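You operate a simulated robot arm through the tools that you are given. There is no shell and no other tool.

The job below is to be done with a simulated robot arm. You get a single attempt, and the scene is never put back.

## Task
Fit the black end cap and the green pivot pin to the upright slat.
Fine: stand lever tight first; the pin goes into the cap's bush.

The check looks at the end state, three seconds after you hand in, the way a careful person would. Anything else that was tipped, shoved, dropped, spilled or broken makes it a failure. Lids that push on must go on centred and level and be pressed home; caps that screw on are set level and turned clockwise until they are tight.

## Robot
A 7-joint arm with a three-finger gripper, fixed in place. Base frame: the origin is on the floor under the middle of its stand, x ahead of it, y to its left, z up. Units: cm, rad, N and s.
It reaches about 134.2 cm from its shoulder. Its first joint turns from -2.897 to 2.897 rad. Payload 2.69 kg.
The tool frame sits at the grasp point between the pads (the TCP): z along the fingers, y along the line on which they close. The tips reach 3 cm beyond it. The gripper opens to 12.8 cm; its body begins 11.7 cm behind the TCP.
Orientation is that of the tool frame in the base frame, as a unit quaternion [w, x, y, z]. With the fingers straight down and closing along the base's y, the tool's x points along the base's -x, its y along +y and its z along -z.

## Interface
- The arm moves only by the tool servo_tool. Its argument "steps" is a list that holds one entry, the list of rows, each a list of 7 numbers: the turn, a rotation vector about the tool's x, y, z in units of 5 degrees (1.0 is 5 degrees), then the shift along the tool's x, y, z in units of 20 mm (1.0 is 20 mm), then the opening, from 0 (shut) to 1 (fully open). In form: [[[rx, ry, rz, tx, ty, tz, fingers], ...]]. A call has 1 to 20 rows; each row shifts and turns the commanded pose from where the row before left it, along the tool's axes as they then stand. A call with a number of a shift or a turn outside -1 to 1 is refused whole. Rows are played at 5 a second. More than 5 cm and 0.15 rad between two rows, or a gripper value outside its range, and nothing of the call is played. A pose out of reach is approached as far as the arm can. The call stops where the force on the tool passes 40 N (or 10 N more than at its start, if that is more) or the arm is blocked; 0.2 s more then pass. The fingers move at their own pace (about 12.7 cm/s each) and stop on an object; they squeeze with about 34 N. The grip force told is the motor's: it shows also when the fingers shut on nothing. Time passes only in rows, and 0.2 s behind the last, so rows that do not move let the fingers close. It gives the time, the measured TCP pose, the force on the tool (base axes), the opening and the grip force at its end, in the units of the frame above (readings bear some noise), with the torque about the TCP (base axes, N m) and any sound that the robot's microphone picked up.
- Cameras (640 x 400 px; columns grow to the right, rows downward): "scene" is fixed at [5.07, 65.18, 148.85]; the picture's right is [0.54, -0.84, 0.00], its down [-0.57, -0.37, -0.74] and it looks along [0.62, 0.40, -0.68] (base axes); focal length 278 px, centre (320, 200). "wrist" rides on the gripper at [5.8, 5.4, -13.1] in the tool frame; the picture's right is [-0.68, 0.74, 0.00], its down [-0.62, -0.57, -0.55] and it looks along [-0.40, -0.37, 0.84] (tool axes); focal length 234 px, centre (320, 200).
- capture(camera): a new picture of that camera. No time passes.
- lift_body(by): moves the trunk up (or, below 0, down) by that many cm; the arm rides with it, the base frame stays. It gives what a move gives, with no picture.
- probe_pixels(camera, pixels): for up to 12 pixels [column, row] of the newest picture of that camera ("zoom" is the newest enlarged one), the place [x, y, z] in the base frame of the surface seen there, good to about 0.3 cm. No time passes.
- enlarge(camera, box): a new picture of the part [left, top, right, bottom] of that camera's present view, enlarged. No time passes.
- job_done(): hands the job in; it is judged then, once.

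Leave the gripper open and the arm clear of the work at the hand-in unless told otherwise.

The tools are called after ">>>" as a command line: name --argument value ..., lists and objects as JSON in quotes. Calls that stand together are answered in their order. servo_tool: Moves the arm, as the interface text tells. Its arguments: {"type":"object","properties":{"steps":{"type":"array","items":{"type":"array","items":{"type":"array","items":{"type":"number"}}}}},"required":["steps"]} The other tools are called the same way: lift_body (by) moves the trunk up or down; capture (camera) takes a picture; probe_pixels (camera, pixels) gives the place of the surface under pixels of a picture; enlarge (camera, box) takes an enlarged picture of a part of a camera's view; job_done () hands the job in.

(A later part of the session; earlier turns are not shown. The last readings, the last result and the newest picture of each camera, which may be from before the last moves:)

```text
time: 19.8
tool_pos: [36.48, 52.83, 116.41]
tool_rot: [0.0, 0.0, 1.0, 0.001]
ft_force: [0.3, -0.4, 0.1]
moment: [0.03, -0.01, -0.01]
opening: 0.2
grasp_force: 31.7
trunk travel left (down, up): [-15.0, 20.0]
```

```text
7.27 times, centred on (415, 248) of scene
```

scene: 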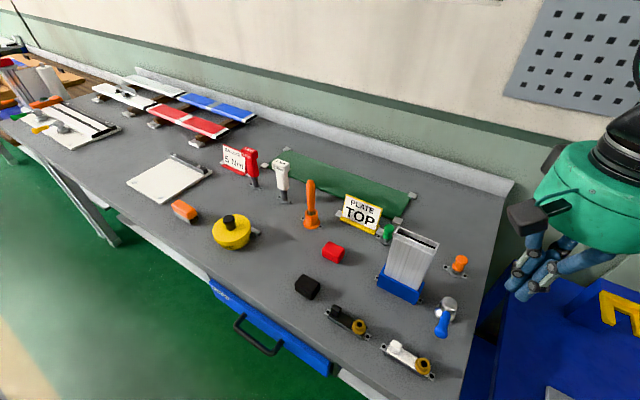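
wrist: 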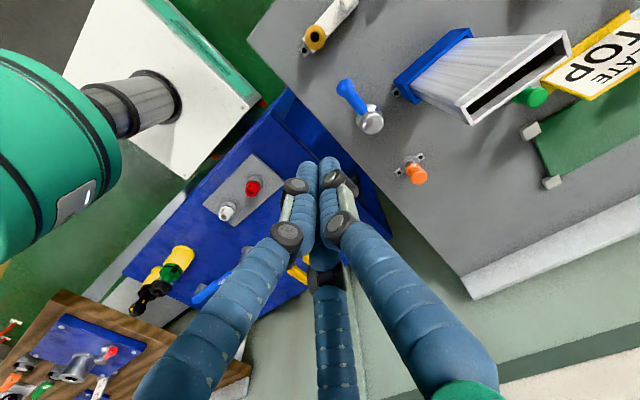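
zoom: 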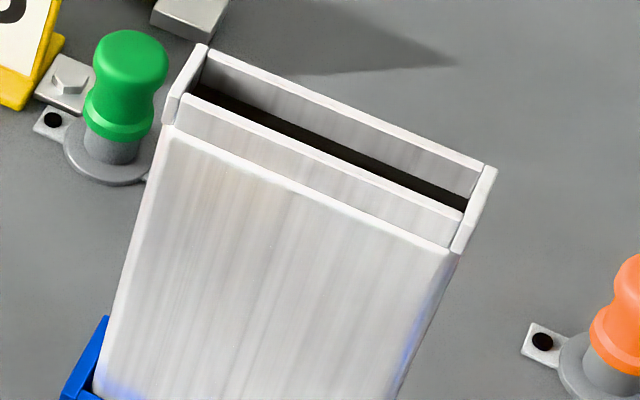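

The slat's top rim is at z≈108.4 and hollow inside. I'll probe its rim corners and walls in this zoom to fix its centre.

>>> probe_pixels --camera "zoom" --pixels '[[203, 48], [178, 95], [492, 168], [458, 240], [350, 108], [345, 116], [320, 158], [420, 198], [225, 108], [300, 205], [185, 70], [475, 205]]'

>>> probe_pixels --camera "scene" --pixels '[[403, 227], [399, 233], [434, 243], [438, 244], [394, 231], [425, 240], [415, 235], [408, 240], [420, 246], [412, 243], [405, 229], [430, 250]]'

```text
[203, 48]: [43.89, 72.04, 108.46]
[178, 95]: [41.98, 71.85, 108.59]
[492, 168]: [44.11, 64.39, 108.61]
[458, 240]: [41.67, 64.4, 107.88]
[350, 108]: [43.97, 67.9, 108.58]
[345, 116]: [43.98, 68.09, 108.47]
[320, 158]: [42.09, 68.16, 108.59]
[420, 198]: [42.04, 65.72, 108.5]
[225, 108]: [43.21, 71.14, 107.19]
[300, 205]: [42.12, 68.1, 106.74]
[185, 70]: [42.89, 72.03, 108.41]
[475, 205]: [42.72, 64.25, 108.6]
```

```text
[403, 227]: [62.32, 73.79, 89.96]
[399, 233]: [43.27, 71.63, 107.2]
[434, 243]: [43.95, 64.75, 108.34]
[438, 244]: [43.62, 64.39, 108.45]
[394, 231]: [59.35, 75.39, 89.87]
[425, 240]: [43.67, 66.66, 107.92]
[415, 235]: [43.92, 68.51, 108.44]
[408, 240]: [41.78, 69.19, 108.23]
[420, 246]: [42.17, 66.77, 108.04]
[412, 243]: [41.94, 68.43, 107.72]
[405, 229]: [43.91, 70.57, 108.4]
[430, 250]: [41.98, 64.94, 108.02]
```

Slat centre is about (43.0, 68.15) with the rim at z 108.5. Now I'll measure the cap the same way from the scene camera.

>>> enlarge --camera "scene" --box '[315, 295, 375, 345]'

>>> probe_pixels --camera "zoom" --pixels '[[245, 85], [220, 120], [283, 115], [265, 130], [330, 165], [310, 205], [435, 205], [410, 240], [465, 245], [395, 225], [380, 260], [475, 290]]'

>>> probe_pixels --camera "zoom" --pixels '[[200, 165], [495, 262], [440, 330], [210, 180], [290, 225], [300, 240], [400, 305], [400, 180], [450, 340], [186, 180], [183, 135], [500, 333]]'

```text
8.00 times, centred on (345, 320) of scene
```

zoom: 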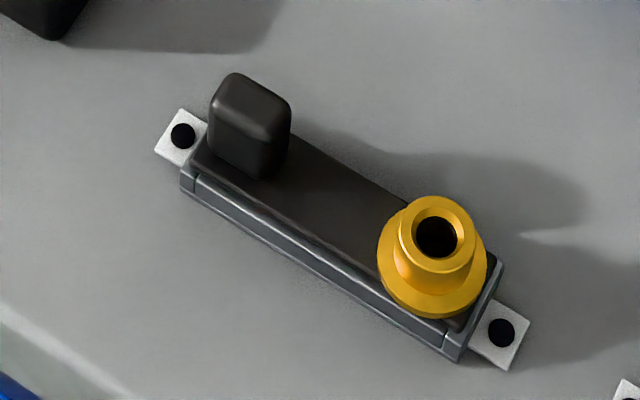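

```text
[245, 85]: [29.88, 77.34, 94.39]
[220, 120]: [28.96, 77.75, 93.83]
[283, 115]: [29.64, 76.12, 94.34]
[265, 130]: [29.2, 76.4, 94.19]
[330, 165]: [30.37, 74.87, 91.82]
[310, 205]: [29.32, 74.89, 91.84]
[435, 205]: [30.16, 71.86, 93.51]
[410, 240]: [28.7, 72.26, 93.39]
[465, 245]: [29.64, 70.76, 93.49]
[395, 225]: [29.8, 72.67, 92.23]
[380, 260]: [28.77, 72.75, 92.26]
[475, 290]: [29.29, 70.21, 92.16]
```

```text
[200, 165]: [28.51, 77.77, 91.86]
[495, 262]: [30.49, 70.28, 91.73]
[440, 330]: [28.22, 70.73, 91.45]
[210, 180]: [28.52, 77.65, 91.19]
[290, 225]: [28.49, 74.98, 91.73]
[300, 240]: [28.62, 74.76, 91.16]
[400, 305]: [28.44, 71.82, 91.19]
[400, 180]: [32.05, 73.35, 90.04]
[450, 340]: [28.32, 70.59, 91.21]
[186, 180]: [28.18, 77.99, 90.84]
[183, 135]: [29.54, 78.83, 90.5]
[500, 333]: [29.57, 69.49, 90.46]
```

From the nest screws, the cap centre is (29.55, 74.16). The tab is at (29.5, 76.95) and the bush at (29.5, 71.45), so the tab is +2.8 and the bush -2.7 from centre along y. Tab top is z 94.4 and plate top z 91.8.

I'll check where the loose black block is, since it's near the thumb. At the same time I'll move high over the tab with the fingers opened to 4.5 cm.

>>> probe_pixels --camera "scene" --pixels '[[307, 283], [296, 285], [319, 290], [305, 298], [333, 250], [388, 236], [400, 350], [424, 368]]'

>>> servo_tool --steps '[[[0, 0, 0, 0.269, 0.928, 0, 0.35], [0, 0, 0, 0.269, 0.928, 0, 0.35], [0, 0, 0, 0.269, 0.928, 0, 0.35], [0, 0, 0, 0.269, 0.928, 0, 0.35], [0, 0, 0, 0.269, 0.928, 0, 0.35], [0, 0, 0, 0.269, 0.928, 0, 0.35], [0, 0, 0, 0.269, 0.928, 0, 0.35], [0, 0, 0, 0.269, 0.928, 0, 0.35], [0, 0, 0, 0.269, 0.928, 0, 0.35], [0, 0, 0, 0.269, 0.928, 0, 0.35], [0, 0, 0, 0.269, 0.928, 0, 0.35], [0, 0, 0, 0.269, 0.928, 0, 0.35], [0, 0, 0, 0.269, 0.928, 0, 0.35], [0, 0, 0, 0, 0, 0, 0.35]]]'

>>> capture --camera "wrist"

```text
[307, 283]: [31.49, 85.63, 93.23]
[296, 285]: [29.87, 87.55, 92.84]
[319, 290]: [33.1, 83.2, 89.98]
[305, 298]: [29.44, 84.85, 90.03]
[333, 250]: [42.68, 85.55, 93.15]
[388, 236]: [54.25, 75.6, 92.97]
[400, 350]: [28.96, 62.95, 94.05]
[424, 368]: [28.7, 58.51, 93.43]
```

```text
time: 22.8
tool_pos: [29.89, 77.28, 116.43]
tool_rot: [0.002, 0.0, 1.0, 0.001]
ft_force: [-0.5, 1.4, 0.6]
moment: [0.0, 0.0, 0.02]
opening: 4.47
grasp_force: 0.0
trunk travel left (down, up): [-15.0, 20.0]
```

```text
taken
```

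wrist: 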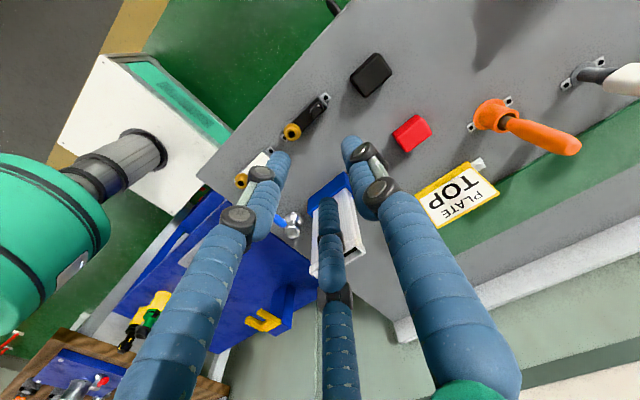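

The black block starts at y≈83, and the thumb will reach only about 81, so that's fine. I'll read the pose again at rest before descending.

>>> servo_tool --steps '[[[0, 0, 0, 0, 0, 0, 0.35], [0, 0, 0, 0, 0, 0, 0.35]]]'

```text
time: 23.4
tool_pos: [29.75, 77.09, 116.52]
tool_rot: [0.0, 0.0, 1.0, 0.001]
ft_force: [-0.4, -0.1, 0.8]
moment: [-0.01, -0.04, 0.01]
opening: 4.49
grasp_force: 0.0
trunk travel left (down, up): [-15.0, 20.0]
```

The pose reads about (29.7, 77.1). I'll shift 2 mm toward (29.5, 76.95) and descend to z≈98, with the tips just above the tab top (94.4).

>>> servo_tool --steps '[[[0, 0, 0, 0.1, -0.07, 1, 0.35], [0, 0, 0, 0, 0, 1, 0.35], [0, 0, 0, 0, 0, 1, 0.35], [0, 0, 0, 0, 0, 1, 0.35], [0, 0, 0, 0, 0, 1, 0.35], [0, 0, 0, 0, 0, 1, 0.35], [0, 0, 0, 0, 0, 1, 0.35], [0, 0, 0, 0, 0, 1, 0.35], [0, 0, 0, 0, 0, 0.9, 0.35], [0, 0, 0, 0, 0, 0, 0.35]]]'

>>> capture --camera "wrist"

>>> enlarge --camera "scene" --box '[290, 250, 410, 350]'

```text
time: 25.6
tool_pos: [29.51, 76.97, 98.43]
tool_rot: [-0.001, 0.0, 1.0, 0.0]
ft_force: [-0.2, -1.0, -0.4]
moment: [-0.02, 0.03, -0.01]
opening: 4.48
grasp_force: 0.0
trunk travel left (down, up): [-15.0, 20.0]
```

```text
taken
```

wrist: 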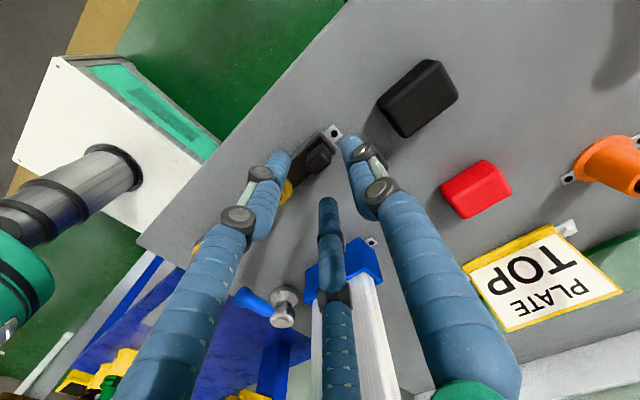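

```text
4.00 times, centred on (350, 300) of scene
```

zoom: 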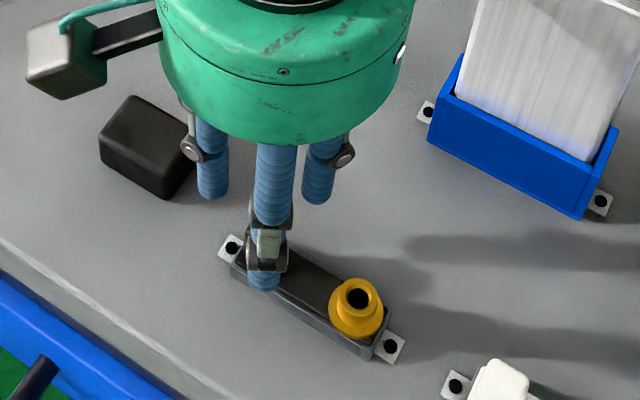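

The tab is seen between the fingers at about (318,158). The tool axis at tab height should project near (320,166). I'll zoom in and probe to check the centring.

>>> enlarge --camera "wrist" --box '[270, 110, 370, 210]'

>>> probe_pixels --camera "wrist" --pixels '[[318, 158], [310, 158], [326, 158], [318, 150], [318, 166], [300, 168], [308, 168], [325, 150]]'

```text
4.00 times, centred on (320, 160) of wrist
```

zoom: 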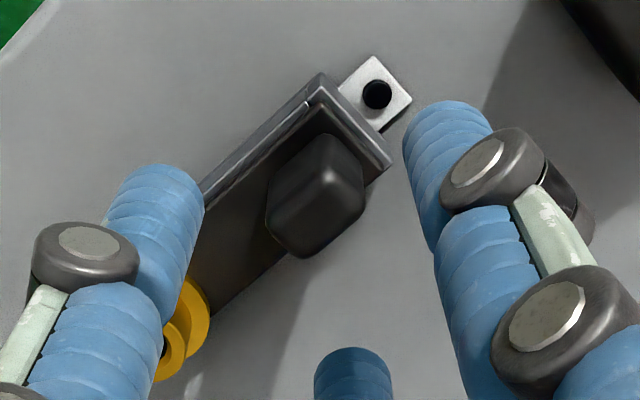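

```text
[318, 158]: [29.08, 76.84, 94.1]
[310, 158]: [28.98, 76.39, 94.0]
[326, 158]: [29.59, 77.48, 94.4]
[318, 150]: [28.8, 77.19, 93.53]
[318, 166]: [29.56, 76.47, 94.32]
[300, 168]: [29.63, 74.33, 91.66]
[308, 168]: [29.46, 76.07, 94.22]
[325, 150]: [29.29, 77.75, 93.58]
```

The tab is within 2–3 mm of the tool axis, so the three fingers will centre on it. I'll lower to TCP z≈95.3 (tips at 92.3, above the plate at 91.8) without closing.

>>> servo_tool --steps '[[[0, 0, 0, 0, 0, 0.5, 0.35], [0, 0, 0, 0, 0, 0.5, 0.35], [0, 0, 0, 0, 0, 0.35, 0.35], [0, 0, 0, 0, 0, 0.2, 0.35], [0, 0, 0, 0, 0, 0, 0.35]]]'

>>> enlarge --camera "wrist" --box '[260, 100, 380, 220]'

>>> enlarge --camera "scene" --box '[300, 260, 390, 350]'

```text
time: 26.8
tool_pos: [29.31, 76.93, 95.48]
tool_rot: [0.0, 0.001, 1.0, 0.001]
ft_force: [-0.3, 0.4, 0.0]
moment: [-0.01, 0.0, 0.01]
opening: 4.49
grasp_force: 0.1
trunk travel left (down, up): [-15.0, 20.0]
```

```text
3.33 times, centred on (320, 160) of wrist
```

zoom: 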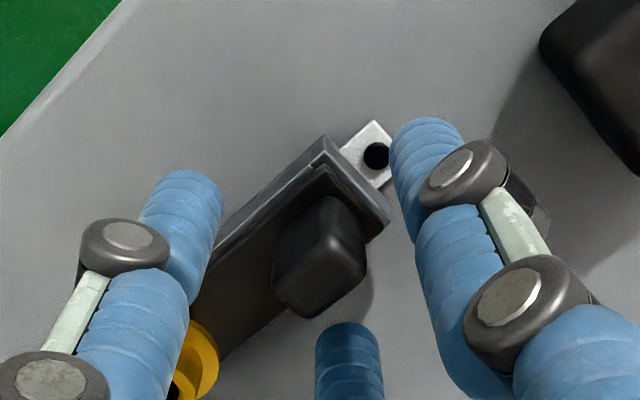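

```text
4.44 times, centred on (345, 305) of scene
```

zoom: 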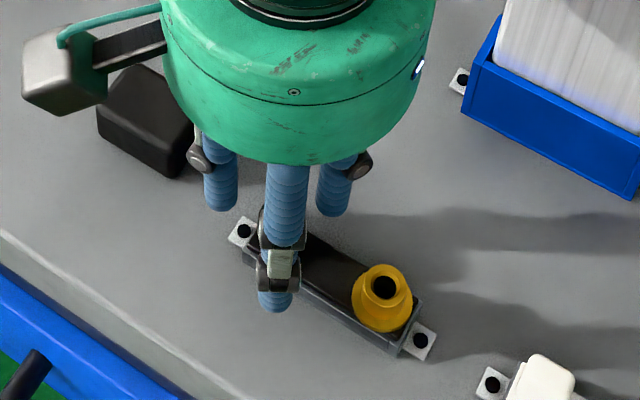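

The tab is between the three fingers and nothing is touching. I'll close gradually onto it.

>>> servo_tool --steps '[[[0, 0, 0, 0, 0, 0, 0.25], [0, 0, 0, 0, 0, 0, 0.2], [0, 0, 0, 0, 0, 0, 0.16], [0, 0, 0, 0, 0, 0, 0.12], [0, 0, 0, 0, 0, 0, 0.08], [0, 0, 0, 0, 0, 0, 0.04], [0, 0, 0, 0, 0, 0, 0], [0, 0, 0, 0, 0, 0, 0]]]'

>>> enlarge --camera "wrist" --box '[260, 100, 380, 220]'

>>> enlarge --camera "scene" --box '[300, 260, 390, 350]'

```text
time: 28.6
tool_pos: [29.3, 76.9, 95.36]
tool_rot: [0.0, 0.0, 1.0, 0.001]
ft_force: [0.6, 0.2, -0.2]
moment: [0.01, 0.0, 0.0]
opening: 1.65
grasp_force: 33.9
trunk travel left (down, up): [-15.0, 20.0]
```

```text
3.33 times, centred on (320, 160) of wrist
```

zoom: 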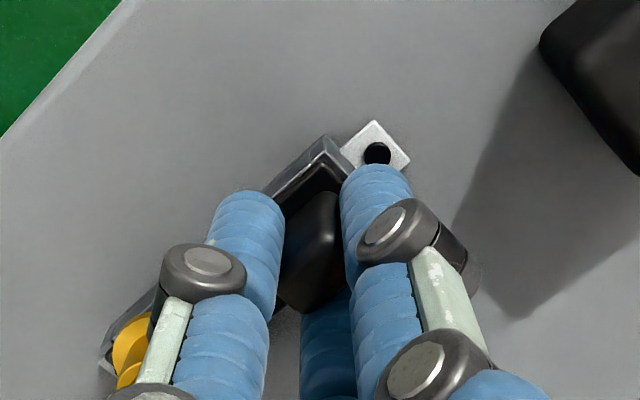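

```text
4.44 times, centred on (345, 305) of scene
```

zoom: 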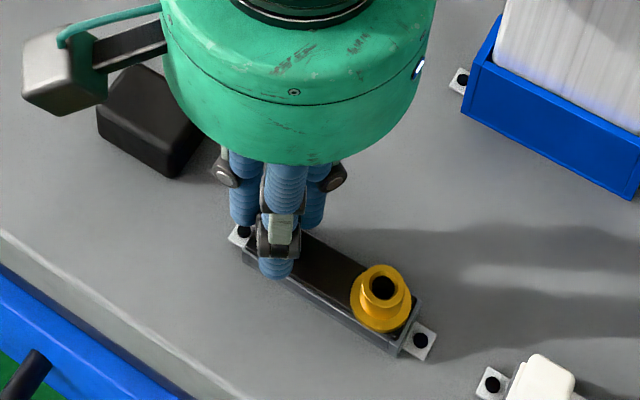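

The fingers have closed on the tab at 1.65 cm with 34 N. Now I'll lift slowly straight up out of the nest and check.

>>> servo_tool --steps '[[[0, 0, 0, 0, 0, -0.2, 0], [0, 0, 0, 0, 0, -0.3, 0], [0, 0, 0, 0, 0, -0.4, 0], [0, 0, 0, 0, 0, -0.5, 0], [0, 0, 0, 0, 0, -0.5, 0], [0, 0, 0, 0, 0, -0.6, 0], [0, 0, 0, 0, 0, -1, 0], [0, 0, 0, 0, 0, 0, 0]]]'

>>> capture --camera "wrist"

>>> enlarge --camera "scene" --box '[300, 220, 420, 350]'

```text
time: 30.4
tool_pos: [29.36, 76.75, 102.41]
tool_rot: [0.0, 0.0, 1.0, 0.001]
ft_force: [-1.0, -0.4, -0.9]
moment: [0.04, 0.0, -0.01]
opening: 1.66
grasp_force: 33.9
trunk travel left (down, up): [-15.0, 20.0]
```

```text
taken
```

wrist: 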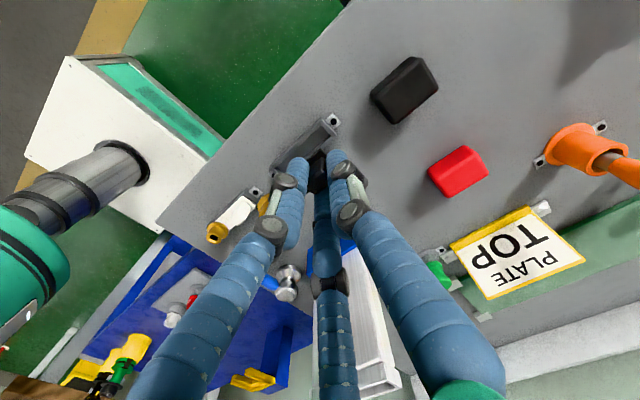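

```text
3.08 times, centred on (360, 285) of scene
```

zoom: 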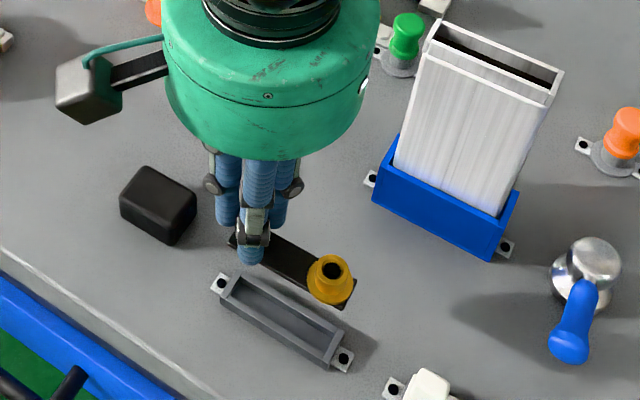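

The cap is out of the nest and appears level. I'll probe its plate and bush to check level, yaw, and offset from the TCP.

>>> enlarge --camera "scene" --box '[335, 280, 385, 325]'

>>> probe_pixels --camera "zoom" --pixels '[[260, 130], [230, 160], [330, 165], [300, 195], [350, 200], [390, 160], [430, 195], [380, 215], [440, 240], [490, 250], [465, 290], [420, 290]]'

```text
8.89 times, centred on (360, 302) of scene
```

zoom: 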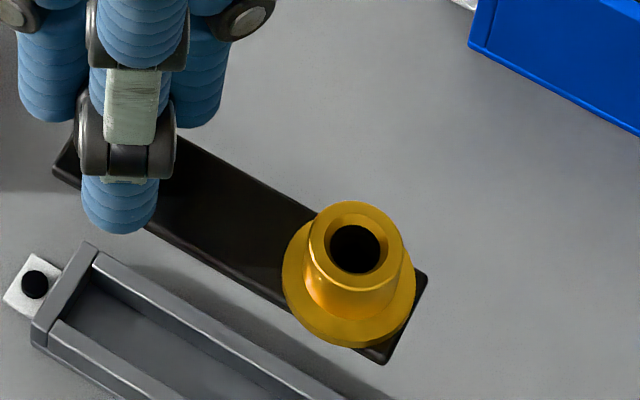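

```text
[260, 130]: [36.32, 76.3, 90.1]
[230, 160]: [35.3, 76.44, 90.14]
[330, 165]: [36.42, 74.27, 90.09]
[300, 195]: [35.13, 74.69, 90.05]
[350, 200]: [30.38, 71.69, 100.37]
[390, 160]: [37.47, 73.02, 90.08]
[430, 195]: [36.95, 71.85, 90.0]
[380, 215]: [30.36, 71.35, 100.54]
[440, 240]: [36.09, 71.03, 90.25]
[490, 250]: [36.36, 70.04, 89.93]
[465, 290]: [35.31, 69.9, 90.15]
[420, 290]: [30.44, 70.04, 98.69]
```

>>> probe_pixels --camera "zoom" --pixels '[[420, 278], [380, 355], [60, 165], [170, 230], [270, 292], [200, 150], [230, 210], [290, 215], [352, 208], [318, 250], [395, 240], [360, 290]]'

>>> probe_pixels --camera "zoom" --pixels '[[415, 290], [375, 345], [185, 200], [270, 200], [210, 225], [300, 225], [250, 260], [75, 170], [190, 155], [390, 350], [300, 300], [405, 310]]'

```text
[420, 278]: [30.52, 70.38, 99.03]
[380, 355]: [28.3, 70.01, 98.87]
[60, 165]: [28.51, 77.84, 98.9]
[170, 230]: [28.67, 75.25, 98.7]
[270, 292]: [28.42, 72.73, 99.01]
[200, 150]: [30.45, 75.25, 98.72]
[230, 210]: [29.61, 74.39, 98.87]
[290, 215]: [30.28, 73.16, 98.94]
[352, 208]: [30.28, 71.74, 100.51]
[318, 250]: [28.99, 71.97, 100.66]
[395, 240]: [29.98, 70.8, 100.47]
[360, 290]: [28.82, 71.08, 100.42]
```

```text
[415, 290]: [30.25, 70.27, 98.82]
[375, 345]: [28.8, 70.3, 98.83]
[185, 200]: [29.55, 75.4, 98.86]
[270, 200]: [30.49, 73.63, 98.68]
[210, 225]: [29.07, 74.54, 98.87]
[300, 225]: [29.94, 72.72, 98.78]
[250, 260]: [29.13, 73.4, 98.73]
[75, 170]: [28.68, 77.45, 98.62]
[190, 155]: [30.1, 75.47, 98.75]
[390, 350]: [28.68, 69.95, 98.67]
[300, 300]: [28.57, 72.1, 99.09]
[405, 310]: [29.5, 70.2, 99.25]
```

The plate is level (z≈98.8 at all points) and straight. Its centre is about (+0.15, -2.75) from the TCP, with the plate top 3.6 below. For the slat centre (43.0, 68.15) the TCP must be at (42.85, 70.9). I'll raise to z≈119, then move over.

>>> servo_tool --steps '[[[0, 0, 0, 0, 0, -0.7, 0], [0, 0, 0, 0, 0, -1, 0], [0, 0, 0, 0, 0, -1, 0], [0, 0, 0, 0, 0, -1, 0], [0, 0, 0, 0, 0, -1, 0], [0, 0, 0, 0, 0, -1, 0], [0, 0, 0, 0, 0, -1, 0], [0, 0, 0, 0, 0, -1, 0], [0, 0, 0, 0, 0, -0.6, 0], [0, 0, 0, -0.5, -0.2, 0, 0], [0, 0, 0, -0.85, -0.37, 0, 0], [0, 0, 0, -0.9, -0.39, 0, 0], [0, 0, 0, -0.9, -0.39, 0, 0], [0, 0, 0, -0.9, -0.39, 0, 0], [0, 0, 0, -0.9, -0.39, 0, 0], [0, 0, 0, -0.9, -0.39, 0, 0], [0, 0, 0, -0.6, -0.27, 0, 0], [0, 0, 0, -0.3, -0.14, 0, 0], [0, 0, 0, 0, 0, 0, 0]]]'

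>>> capture --camera "wrist"

>>> enlarge --camera "scene" --box '[360, 180, 470, 290]'

```text
time: 34.4
tool_pos: [42.76, 70.96, 119.18]
tool_rot: [0.0, 0.0, 1.0, 0.001]
ft_force: [-0.1, -1.4, -0.6]
moment: [0.02, 0.01, 0.01]
opening: 1.65
grasp_force: 33.9
trunk travel left (down, up): [-15.0, 20.0]
```

```text
taken
```

wrist: 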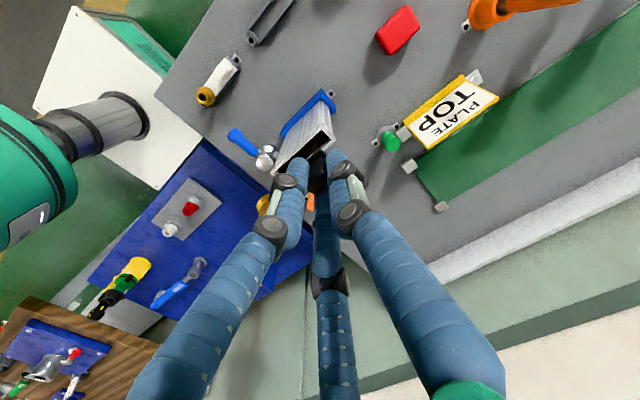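

```text
3.64 times, centred on (415, 235) of scene
```

zoom: 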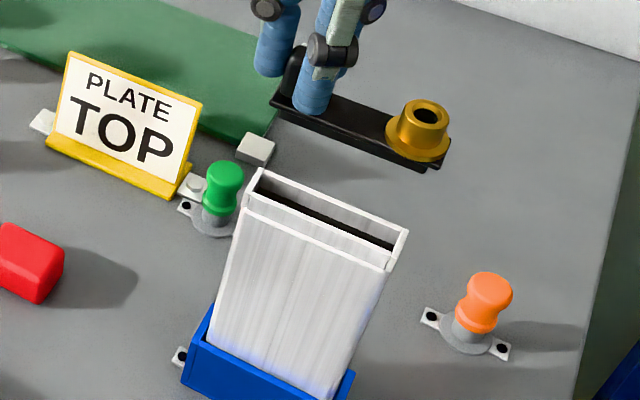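

The cap hangs above the slat, parallel to its long side. I'll lower to TCP z≈115.6, which leaves the plug about 1.5–2 cm above the rim, and compare positions.

>>> servo_tool --steps '[[[0, 0, 0, 0, 0, 0.5, 0], [0, 0, 0, 0, 0, 0.5, 0], [0, 0, 0, 0, 0, 0.5, 0], [0, 0, 0, 0, 0, 0.3, 0], [0, 0, 0, 0, 0, 0, 0]]]'

>>> enlarge --camera "scene" --box '[385, 195, 455, 265]'

>>> probe_pixels --camera "zoom" --pixels '[[150, 150], [200, 170], [250, 200], [300, 215], [350, 240], [420, 190], [440, 150], [400, 160], [250, 170], [300, 190], [420, 250], [200, 200]]'

```text
time: 35.6
tool_pos: [42.76, 71.02, 115.62]
tool_rot: [0.0, 0.0, 1.0, 0.001]
ft_force: [0.1, 0.5, -1.1]
moment: [0.01, 0.01, 0.02]
opening: 1.63
grasp_force: 34.1
trunk travel left (down, up): [-15.0, 20.0]
```

```text
5.71 times, centred on (420, 230) of scene
```

zoom: 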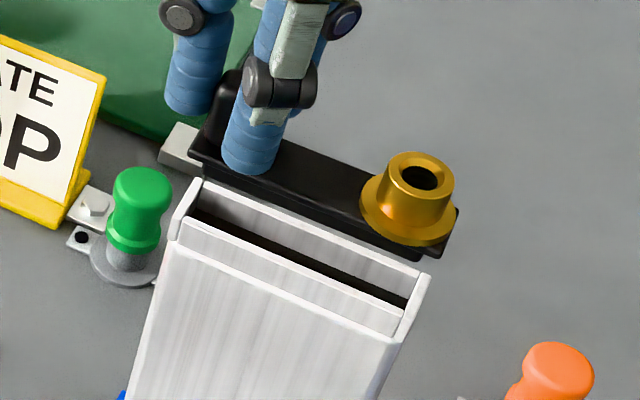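

```text
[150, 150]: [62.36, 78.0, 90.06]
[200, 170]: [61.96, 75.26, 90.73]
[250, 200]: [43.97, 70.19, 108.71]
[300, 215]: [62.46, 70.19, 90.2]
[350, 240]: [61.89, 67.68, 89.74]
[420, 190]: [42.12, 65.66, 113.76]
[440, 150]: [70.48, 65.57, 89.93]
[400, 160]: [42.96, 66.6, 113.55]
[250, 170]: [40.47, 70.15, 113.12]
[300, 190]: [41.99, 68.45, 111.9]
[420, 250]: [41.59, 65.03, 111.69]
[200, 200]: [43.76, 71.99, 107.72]
```

I'll probe the cap's edges and the slat's corners exactly in this zoom.

>>> probe_pixels --camera "zoom" --pixels '[[193, 148], [215, 158], [300, 200], [350, 225], [432, 244], [455, 212], [300, 150], [340, 165], [393, 172], [451, 182], [424, 155], [412, 203]]'

>>> probe_pixels --camera "zoom" --pixels '[[201, 181], [427, 276], [178, 228], [399, 325], [290, 222], [350, 248], [280, 255], [350, 285], [190, 205], [415, 300], [230, 195], [230, 235]]'

```text
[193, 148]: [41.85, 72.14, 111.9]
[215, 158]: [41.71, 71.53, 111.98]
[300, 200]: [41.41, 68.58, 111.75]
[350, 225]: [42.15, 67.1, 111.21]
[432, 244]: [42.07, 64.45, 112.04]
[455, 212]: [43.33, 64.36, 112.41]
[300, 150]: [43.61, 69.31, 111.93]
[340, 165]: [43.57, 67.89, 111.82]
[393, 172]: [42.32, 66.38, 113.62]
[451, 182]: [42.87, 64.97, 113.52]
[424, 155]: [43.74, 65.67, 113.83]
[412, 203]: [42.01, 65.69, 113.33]
```

```text
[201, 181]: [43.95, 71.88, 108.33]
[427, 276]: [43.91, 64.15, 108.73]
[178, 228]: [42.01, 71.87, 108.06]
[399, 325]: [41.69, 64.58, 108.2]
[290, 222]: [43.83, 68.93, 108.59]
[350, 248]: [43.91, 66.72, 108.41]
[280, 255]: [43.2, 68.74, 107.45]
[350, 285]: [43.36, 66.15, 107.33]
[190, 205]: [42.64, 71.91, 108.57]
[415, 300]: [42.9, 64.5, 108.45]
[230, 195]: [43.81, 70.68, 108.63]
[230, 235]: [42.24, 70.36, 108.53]
```

The cap sits at about (42.88, 68.3) against the slat at (42.97, 68.13). I'll shift +0.1 in x and -0.15 in y, then lower to about TCP 114.

>>> servo_tool --steps '[[[0, 0, 0, -0.05, -0.08, 0, 0], [0, 0, 0, 0, 0, 0.3, 0], [0, 0, 0, 0, 0, 0.3, 0], [0, 0, 0, 0, 0, 0.2, 0], [0, 0, 0, 0, 0, 0, 0]]]'

>>> enlarge --camera "scene" --box '[385, 195, 455, 265]'

>>> enlarge --camera "wrist" --box '[230, 80, 390, 240]'

```text
time: 36.8
tool_pos: [42.84, 70.81, 113.96]
tool_rot: [-0.001, 0.0, 1.0, 0.001]
ft_force: [0.1, -0.3, -0.7]
moment: [-0.01, -0.02, 0.02]
opening: 1.62
grasp_force: 34.8
trunk travel left (down, up): [-15.0, 20.0]
```

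```text
5.71 times, centred on (420, 230) of scene
```

zoom: 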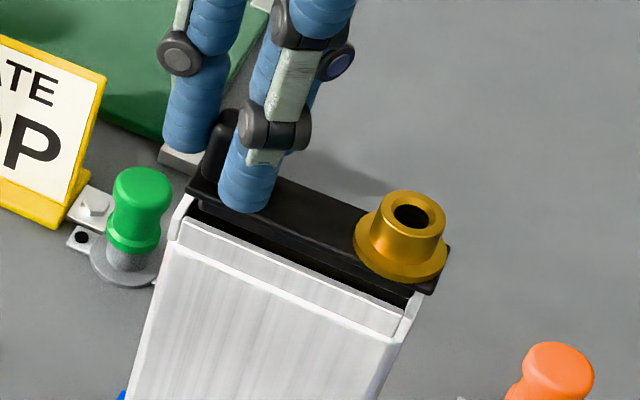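

```text
2.50 times, centred on (310, 160) of wrist
```

zoom: 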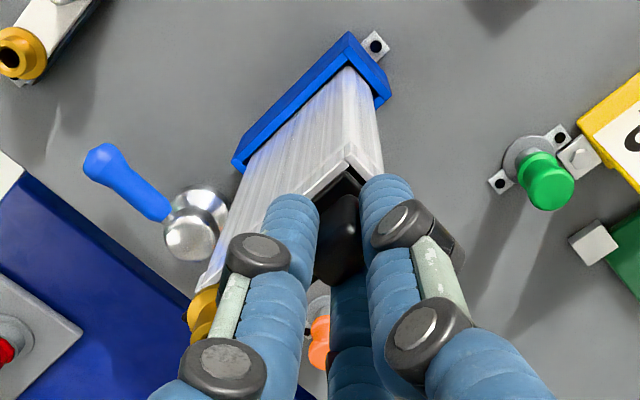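

I want more precision here, so I'll zoom tighter on both ends of the cap and the slat.

>>> enlarge --camera "scene" --box '[395, 215, 440, 260]'

>>> probe_pixels --camera "zoom" --pixels '[[430, 185], [470, 175], [520, 230], [400, 160], [300, 130], [510, 240], [500, 250], [480, 260], [250, 165], [350, 215], [420, 245], [140, 110]]'

```text
8.89 times, centred on (418, 238) of scene
```

zoom: 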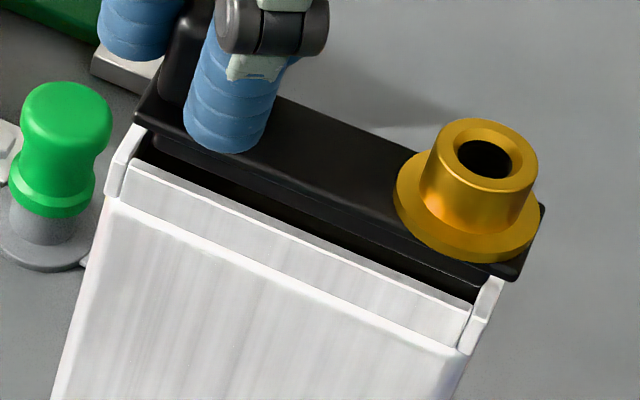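

```text
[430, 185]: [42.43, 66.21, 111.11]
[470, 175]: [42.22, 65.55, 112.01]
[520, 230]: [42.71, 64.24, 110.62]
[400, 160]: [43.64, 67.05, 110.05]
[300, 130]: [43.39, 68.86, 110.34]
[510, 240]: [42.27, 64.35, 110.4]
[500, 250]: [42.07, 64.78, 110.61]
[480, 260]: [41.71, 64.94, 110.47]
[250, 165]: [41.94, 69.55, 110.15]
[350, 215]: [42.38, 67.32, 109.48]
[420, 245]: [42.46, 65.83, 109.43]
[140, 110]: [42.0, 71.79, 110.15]
```

I'll look at the same gap from the wrist camera, which sees the +y end of the cap and slat.

>>> enlarge --camera "wrist" --box '[290, 120, 350, 180]'

>>> probe_pixels --camera "zoom" --pixels '[[330, 190], [380, 200], [340, 220], [300, 240], [350, 170], [400, 190], [300, 200], [350, 250], [250, 260], [360, 300], [320, 150], [410, 180]]'

```text
6.67 times, centred on (320, 150) of wrist
```

zoom: 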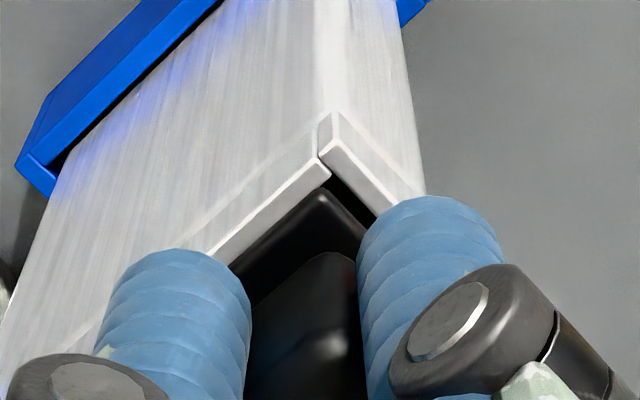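

```text
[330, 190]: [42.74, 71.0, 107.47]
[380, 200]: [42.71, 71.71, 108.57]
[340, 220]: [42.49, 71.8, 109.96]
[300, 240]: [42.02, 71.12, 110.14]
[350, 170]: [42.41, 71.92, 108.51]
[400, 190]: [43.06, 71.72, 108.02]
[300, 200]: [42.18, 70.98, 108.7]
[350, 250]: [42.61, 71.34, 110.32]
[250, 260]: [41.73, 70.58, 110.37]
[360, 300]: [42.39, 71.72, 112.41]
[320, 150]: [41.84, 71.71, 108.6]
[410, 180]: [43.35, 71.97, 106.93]
```

In the wrist view, the cap's corner projects at about (41.6, 72.0) and the slat rim's corner at (41.8, 71.9). I'll shift +0.12 cm in x and lower 6 mm in small steps, watching the force.

>>> servo_tool --steps '[[[0, 0, 0, -0.06, 0, 0, 0], [0, 0, 0, 0, 0, 0.1, 0], [0, 0, 0, 0, 0, 0.1, 0], [0, 0, 0, 0, 0, 0.1, 0], [0, 0, 0, 0, 0, 0, 0]]]'

>>> enlarge --camera "wrist" --box '[290, 120, 350, 180]'

>>> enlarge --camera "scene" --box '[395, 220, 440, 265]'

```text
time: 38.0
tool_pos: [43.06, 70.82, 113.35]
tool_rot: [0.0, 0.0, 1.0, 0.0]
ft_force: [-0.9, -0.2, -0.2]
moment: [0.0, 0.0, 0.01]
opening: 1.63
grasp_force: 34.8
trunk travel left (down, up): [-15.0, 20.0]
```

```text
6.67 times, centred on (320, 150) of wrist
```

zoom: 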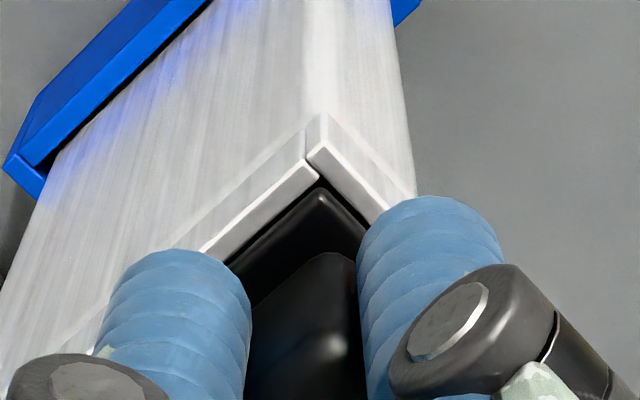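

```text
8.89 times, centred on (418, 242) of scene
```

zoom: 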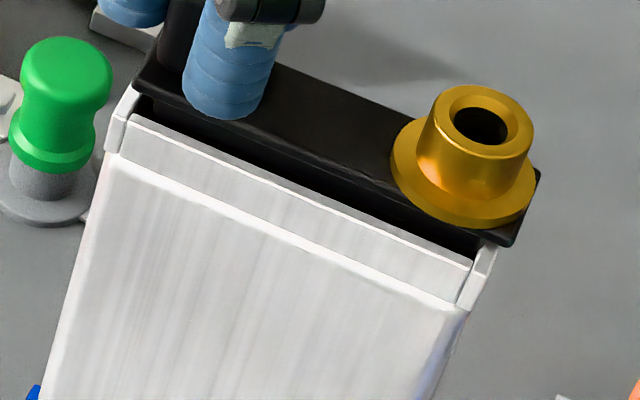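

There's no contact yet. The two cameras differ by about 1–2 mm on the remaining offset, so I'll probe the stand's screw ears (the slat centre should match them) and the plug band under the plate.

>>> probe_pixels --camera "zoom" --pixels '[[300, 188], [350, 208], [250, 165], [200, 140], [420, 235], [460, 245], [300, 196], [380, 222], [137, 92], [120, 120], [490, 255], [478, 285]]'

>>> enlarge --camera "scene" --box '[365, 260, 435, 315]'

```text
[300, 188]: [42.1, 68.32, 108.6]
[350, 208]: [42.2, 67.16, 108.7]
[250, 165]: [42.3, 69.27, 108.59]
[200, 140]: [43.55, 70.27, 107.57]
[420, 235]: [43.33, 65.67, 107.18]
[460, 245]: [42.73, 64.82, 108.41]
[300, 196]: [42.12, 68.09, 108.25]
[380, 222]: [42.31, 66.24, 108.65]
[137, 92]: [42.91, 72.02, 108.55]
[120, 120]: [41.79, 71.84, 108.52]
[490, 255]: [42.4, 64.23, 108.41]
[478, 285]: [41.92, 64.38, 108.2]
```

```text
7.27 times, centred on (400, 288) of scene
```

zoom: 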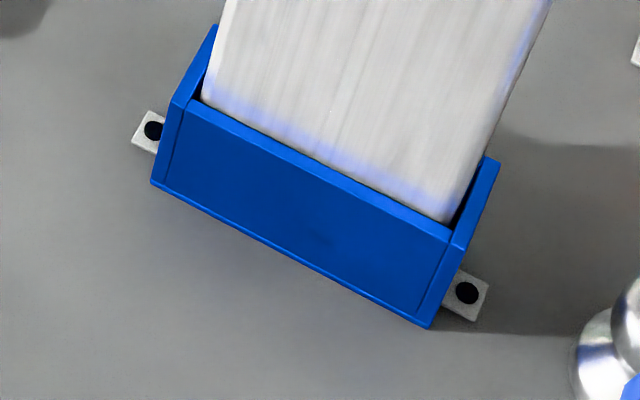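

>>> probe_pixels --camera "zoom" --pixels '[[155, 130], [467, 292], [178, 100], [455, 240], [490, 165], [215, 35], [300, 165], [320, 130], [150, 185], [430, 322], [210, 95], [445, 215]]'

>>> enlarge --camera "scene" --box '[400, 205, 440, 245]'

>>> probe_pixels --camera "zoom" --pixels '[[320, 200], [300, 180], [350, 200], [330, 180], [420, 260], [400, 220], [440, 215], [460, 240], [415, 285], [280, 240], [340, 260], [250, 150]]'

```text
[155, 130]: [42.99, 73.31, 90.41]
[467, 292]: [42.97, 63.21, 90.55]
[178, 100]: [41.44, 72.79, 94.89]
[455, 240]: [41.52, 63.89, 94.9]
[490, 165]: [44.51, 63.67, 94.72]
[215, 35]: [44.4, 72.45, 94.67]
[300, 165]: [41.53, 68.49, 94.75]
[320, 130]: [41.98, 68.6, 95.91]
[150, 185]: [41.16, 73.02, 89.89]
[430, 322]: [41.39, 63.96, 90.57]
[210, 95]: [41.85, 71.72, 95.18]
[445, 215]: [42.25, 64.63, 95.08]
```

```text
10.00 times, centred on (420, 225) of scene
```

zoom: 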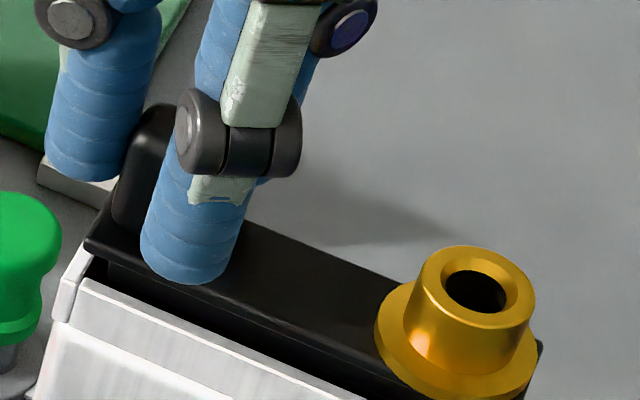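

```text
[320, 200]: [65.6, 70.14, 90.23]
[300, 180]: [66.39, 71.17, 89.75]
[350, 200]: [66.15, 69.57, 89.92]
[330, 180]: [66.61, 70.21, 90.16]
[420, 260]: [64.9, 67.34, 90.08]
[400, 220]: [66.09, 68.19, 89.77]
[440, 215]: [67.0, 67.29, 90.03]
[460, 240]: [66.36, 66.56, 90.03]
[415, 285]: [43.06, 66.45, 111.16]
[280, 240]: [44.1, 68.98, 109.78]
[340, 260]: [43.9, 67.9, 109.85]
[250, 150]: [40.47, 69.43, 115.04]
```

The stand ears give a slat centre of (42.98, 68.2). Comparing bush and ears in the same picture puts the cap within about 1 mm of centre both ways, so I'll lower further in small steps.

>>> servo_tool --steps '[[[0, 0, 0, 0, 0.03, 0.08, 0], [0, 0, 0, 0, 0, 0.08, 0], [0, 0, 0, 0, 0, 0.08, 0], [0, 0, 0, 0, 0, 0, 0]]]'

>>> enlarge --camera "scene" --box '[395, 220, 440, 265]'

>>> enlarge --camera "wrist" --box '[290, 120, 350, 180]'

```text
time: 39.0
tool_pos: [43.08, 71.06, 112.95]
tool_rot: [0.0, 0.001, 1.0, 0.001]
ft_force: [-0.4, 0.3, -0.4]
moment: [-0.01, 0.0, 0.03]
opening: 1.6
grasp_force: 34.4
trunk travel left (down, up): [-15.0, 20.0]
```

```text
8.89 times, centred on (418, 242) of scene
```

zoom: 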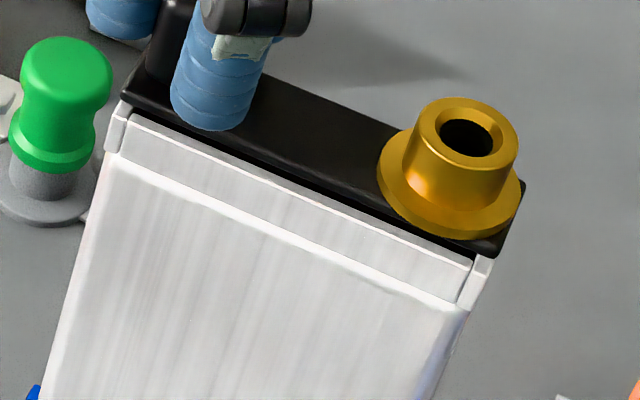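

```text
6.67 times, centred on (320, 150) of wrist
```

zoom: 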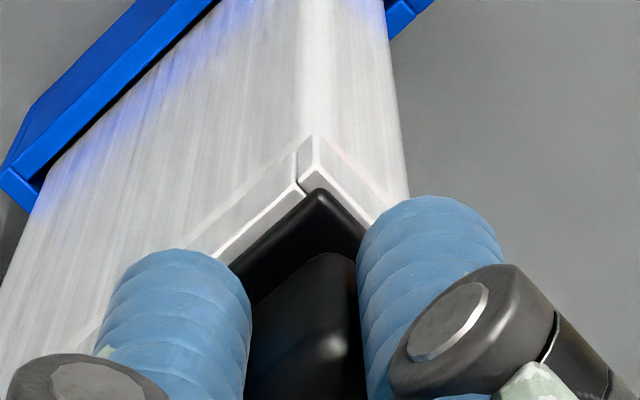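

Force is still near zero and the plug seems to be entering. The TCP crept about 2 mm toward +y, so I'll take tighter looks at both ends before going further.

>>> enlarge --camera "scene" --box '[390, 220, 412, 242]'

>>> enlarge --camera "scene" --box '[424, 228, 446, 258]'

>>> enlarge --camera "wrist" --box '[305, 135, 335, 165]'

>>> servo_tool --steps '[[[0, 0, 0, 0, 0, 0, 0], [0, 0, 0, 0, 0, 0, 0]]]'

```text
16.00 times, centred on (401, 231) of scene
```

zoom: 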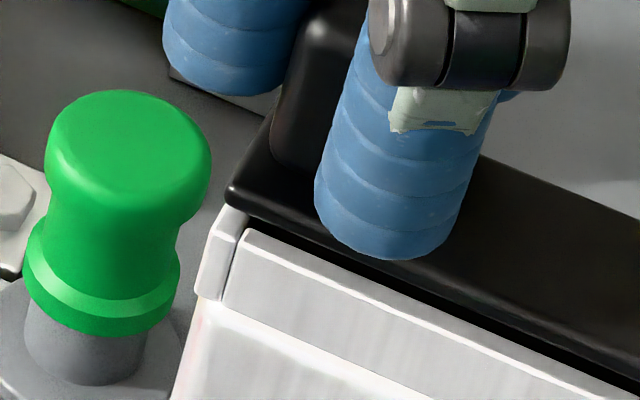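

```text
13.33 times, centred on (435, 243) of scene
```

zoom: 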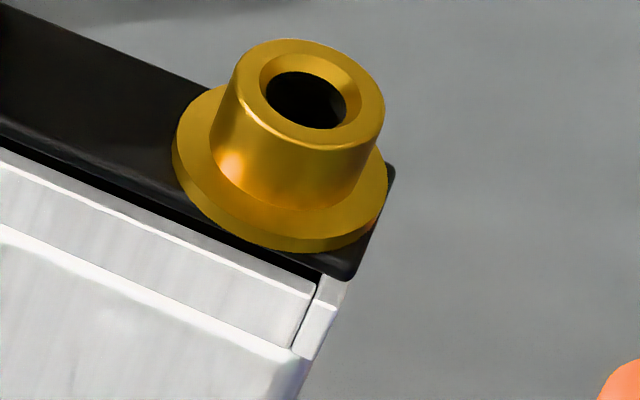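

```text
13.33 times, centred on (320, 150) of wrist
```

zoom: 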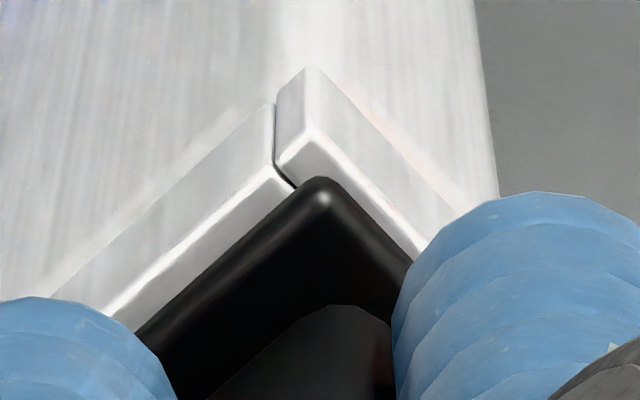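

```text
time: 39.6
tool_pos: [43.17, 70.98, 113.0]
tool_rot: [0.0, 0.0, 1.0, 0.001]
ft_force: [0.1, -0.1, 0.6]
moment: [0.01, 0.01, 0.02]
opening: 1.62
grasp_force: 34.2
trunk travel left (down, up): [-15.0, 20.0]
```

The tight zooms show the slat rim's outer corner and the cap corner within about 1 mm of each other, with a small gap left underneath. I'll nudge y by -0.5 mm and lower 3 mm gently.

>>> servo_tool --steps '[[[0, 0, 0, 0, -0.025, 0.05, 0], [0, 0, 0, 0, 0, 0.05, 0], [0, 0, 0, 0, 0, 0.05, 0], [0, 0, 0, 0, 0, 0, 0]]]'

>>> enlarge --camera "scene" --box '[395, 220, 440, 265]'

>>> enlarge --camera "wrist" --box '[305, 135, 335, 165]'

```text
time: 40.6
tool_pos: [42.97, 70.92, 112.56]
tool_rot: [0.0, -0.001, 1.0, 0.001]
ft_force: [-6.9, 6.4, 0.4]
moment: [0.47, 0.16, -0.05]
opening: 1.63
grasp_force: 33.9
trunk travel left (down, up): [-15.0, 20.0]
```

```text
8.89 times, centred on (418, 242) of scene
```

zoom: 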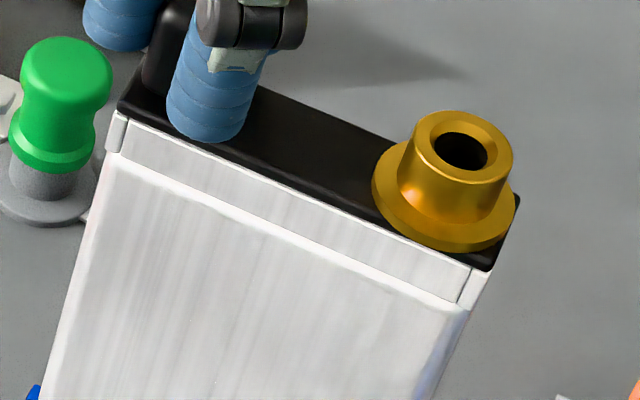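

```text
13.33 times, centred on (320, 150) of wrist
```

zoom: 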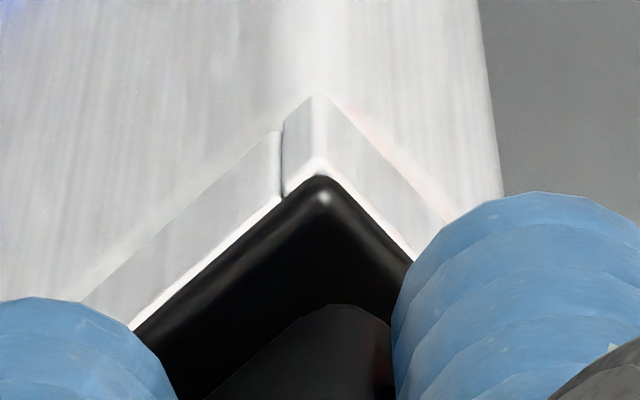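

The plug is in the slat. The walls push back with (-6.9, +6.4) N, so I'll relieve that by moving -0.7 mm in x and +0.7 mm in y, then press down gently.

>>> servo_tool --steps '[[[0, 0, 0, 0.035, 0.035, 0, 0], [0, 0, 0, 0, 0, 0, 0]]]'

```text
time: 41.2
tool_pos: [42.88, 70.96, 112.69]
tool_rot: [0.0, 0.0, 1.0, 0.001]
ft_force: [-2.7, 1.1, 0.0]
moment: [0.17, 0.04, -0.05]
opening: 1.6
grasp_force: 34.4
trunk travel left (down, up): [-15.0, 20.0]
```

The side forces dropped to (-2.7, 1.1) N. I'll make a small further correction and press down in 1 mm steps.

>>> servo_tool --steps '[[[0, 0, 0, 0.015, 0.005, 0, 0], [0, 0, 0, 0, 0, 0.05, 0], [0, 0, 0, 0, 0, 0.05, 0], [0, 0, 0, 0, 0, 0, 0]]]'

>>> enlarge --camera "scene" --box '[395, 220, 440, 265]'

>>> enlarge --camera "wrist" --box '[305, 135, 335, 165]'

```text
time: 42.2
tool_pos: [43.02, 70.95, 112.62]
tool_rot: [0.002, -0.001, 1.0, 0.002]
ft_force: [0.1, 0.4, 17.8]
moment: [-0.42, -0.03, 0.02]
opening: 1.61
grasp_force: 34.3
trunk travel left (down, up): [-15.0, 20.0]
```

```text
8.89 times, centred on (418, 242) of scene
```

zoom: 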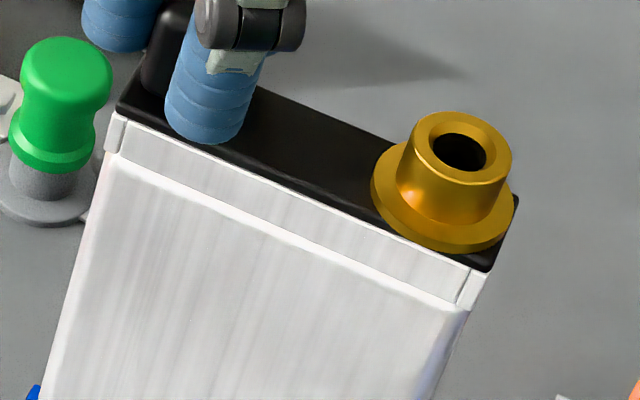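

```text
13.33 times, centred on (320, 150) of wrist
```

zoom: 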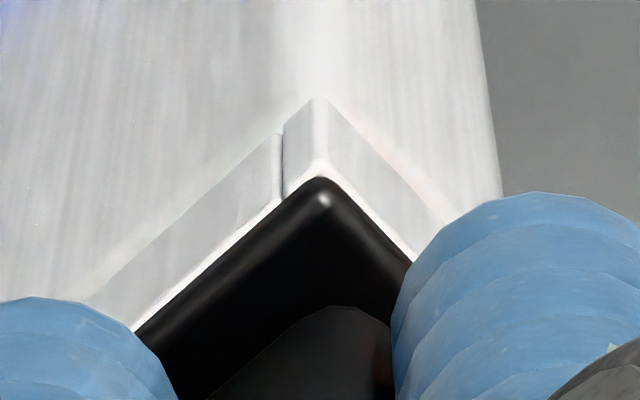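

The side forces are gone and the upward reaction is 17.8 N, centred 2.4 cm toward the bush. That is near the cap's middle, so it bears evenly. I'll press a bit further to bring it home.

>>> servo_tool --steps '[[[0, 0, 0, 0, 0, 0.04, 0], [0, 0, 0, 0, 0, 0.04, 0], [0, 0, 0, 0, 0, 0.04, 0], [0, 0, 0, 0, 0, 0, 0]]]'

>>> enlarge --camera "scene" --box '[395, 220, 440, 265]'

```text
time: 43.0
tool_pos: [42.97, 71.04, 112.61]
tool_rot: [0.003, 0.0, 1.0, 0.004]
ft_force: [-3.3, -6.8, 10.3]
moment: [-0.58, 0.15, -0.01]
opening: 1.61
grasp_force: 34.1
trunk travel left (down, up): [-15.0, 20.0]
stopped in row 4: the force on the tool passed its limit at 41 N (the readings are from after the stop); the commanded pose is now the measured one
```

```text
8.89 times, centred on (418, 242) of scene
```

zoom: 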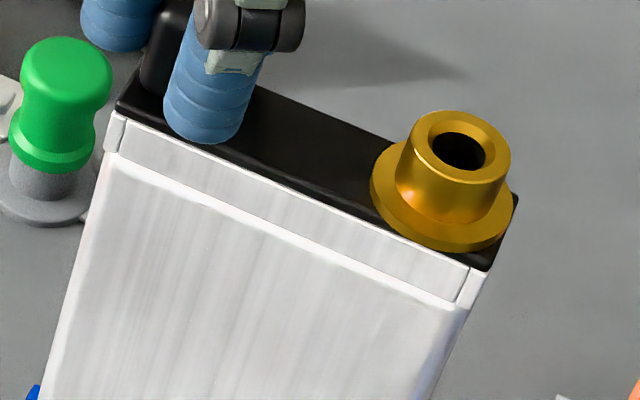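

The press reached 41 N with no further travel, so it looks home. I'll check the gap along the plate's edges closely.

>>> enlarge --camera "scene" --box '[392, 222, 414, 244]'

>>> enlarge --camera "scene" --box '[422, 232, 444, 254]'

>>> probe_pixels --camera "scene" --pixels '[[408, 234], [414, 235], [420, 240], [424, 241], [412, 232], [437, 247], [438, 243], [433, 237]]'

```text
16.00 times, centred on (403, 233) of scene
```

zoom: 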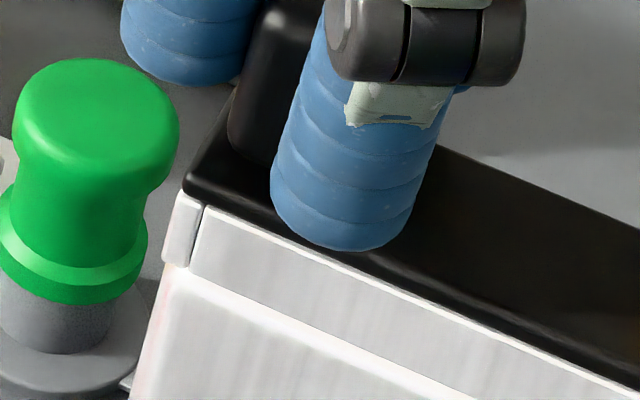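

```text
16.00 times, centred on (433, 243) of scene
```

zoom: 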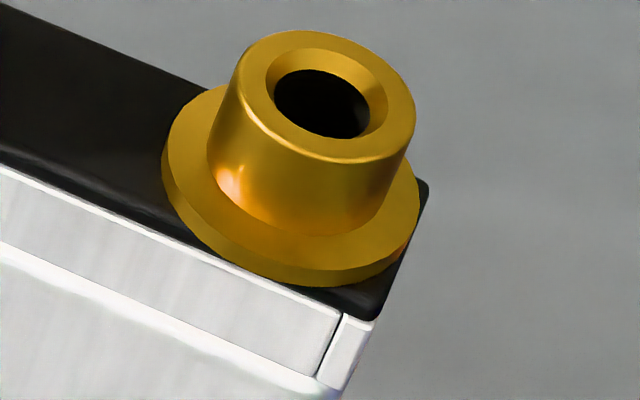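

```text
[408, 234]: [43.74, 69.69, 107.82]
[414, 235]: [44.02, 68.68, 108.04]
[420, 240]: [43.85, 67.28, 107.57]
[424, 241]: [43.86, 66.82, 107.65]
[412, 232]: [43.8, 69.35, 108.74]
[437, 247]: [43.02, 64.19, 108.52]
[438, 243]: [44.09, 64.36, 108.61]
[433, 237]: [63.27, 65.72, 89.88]
```

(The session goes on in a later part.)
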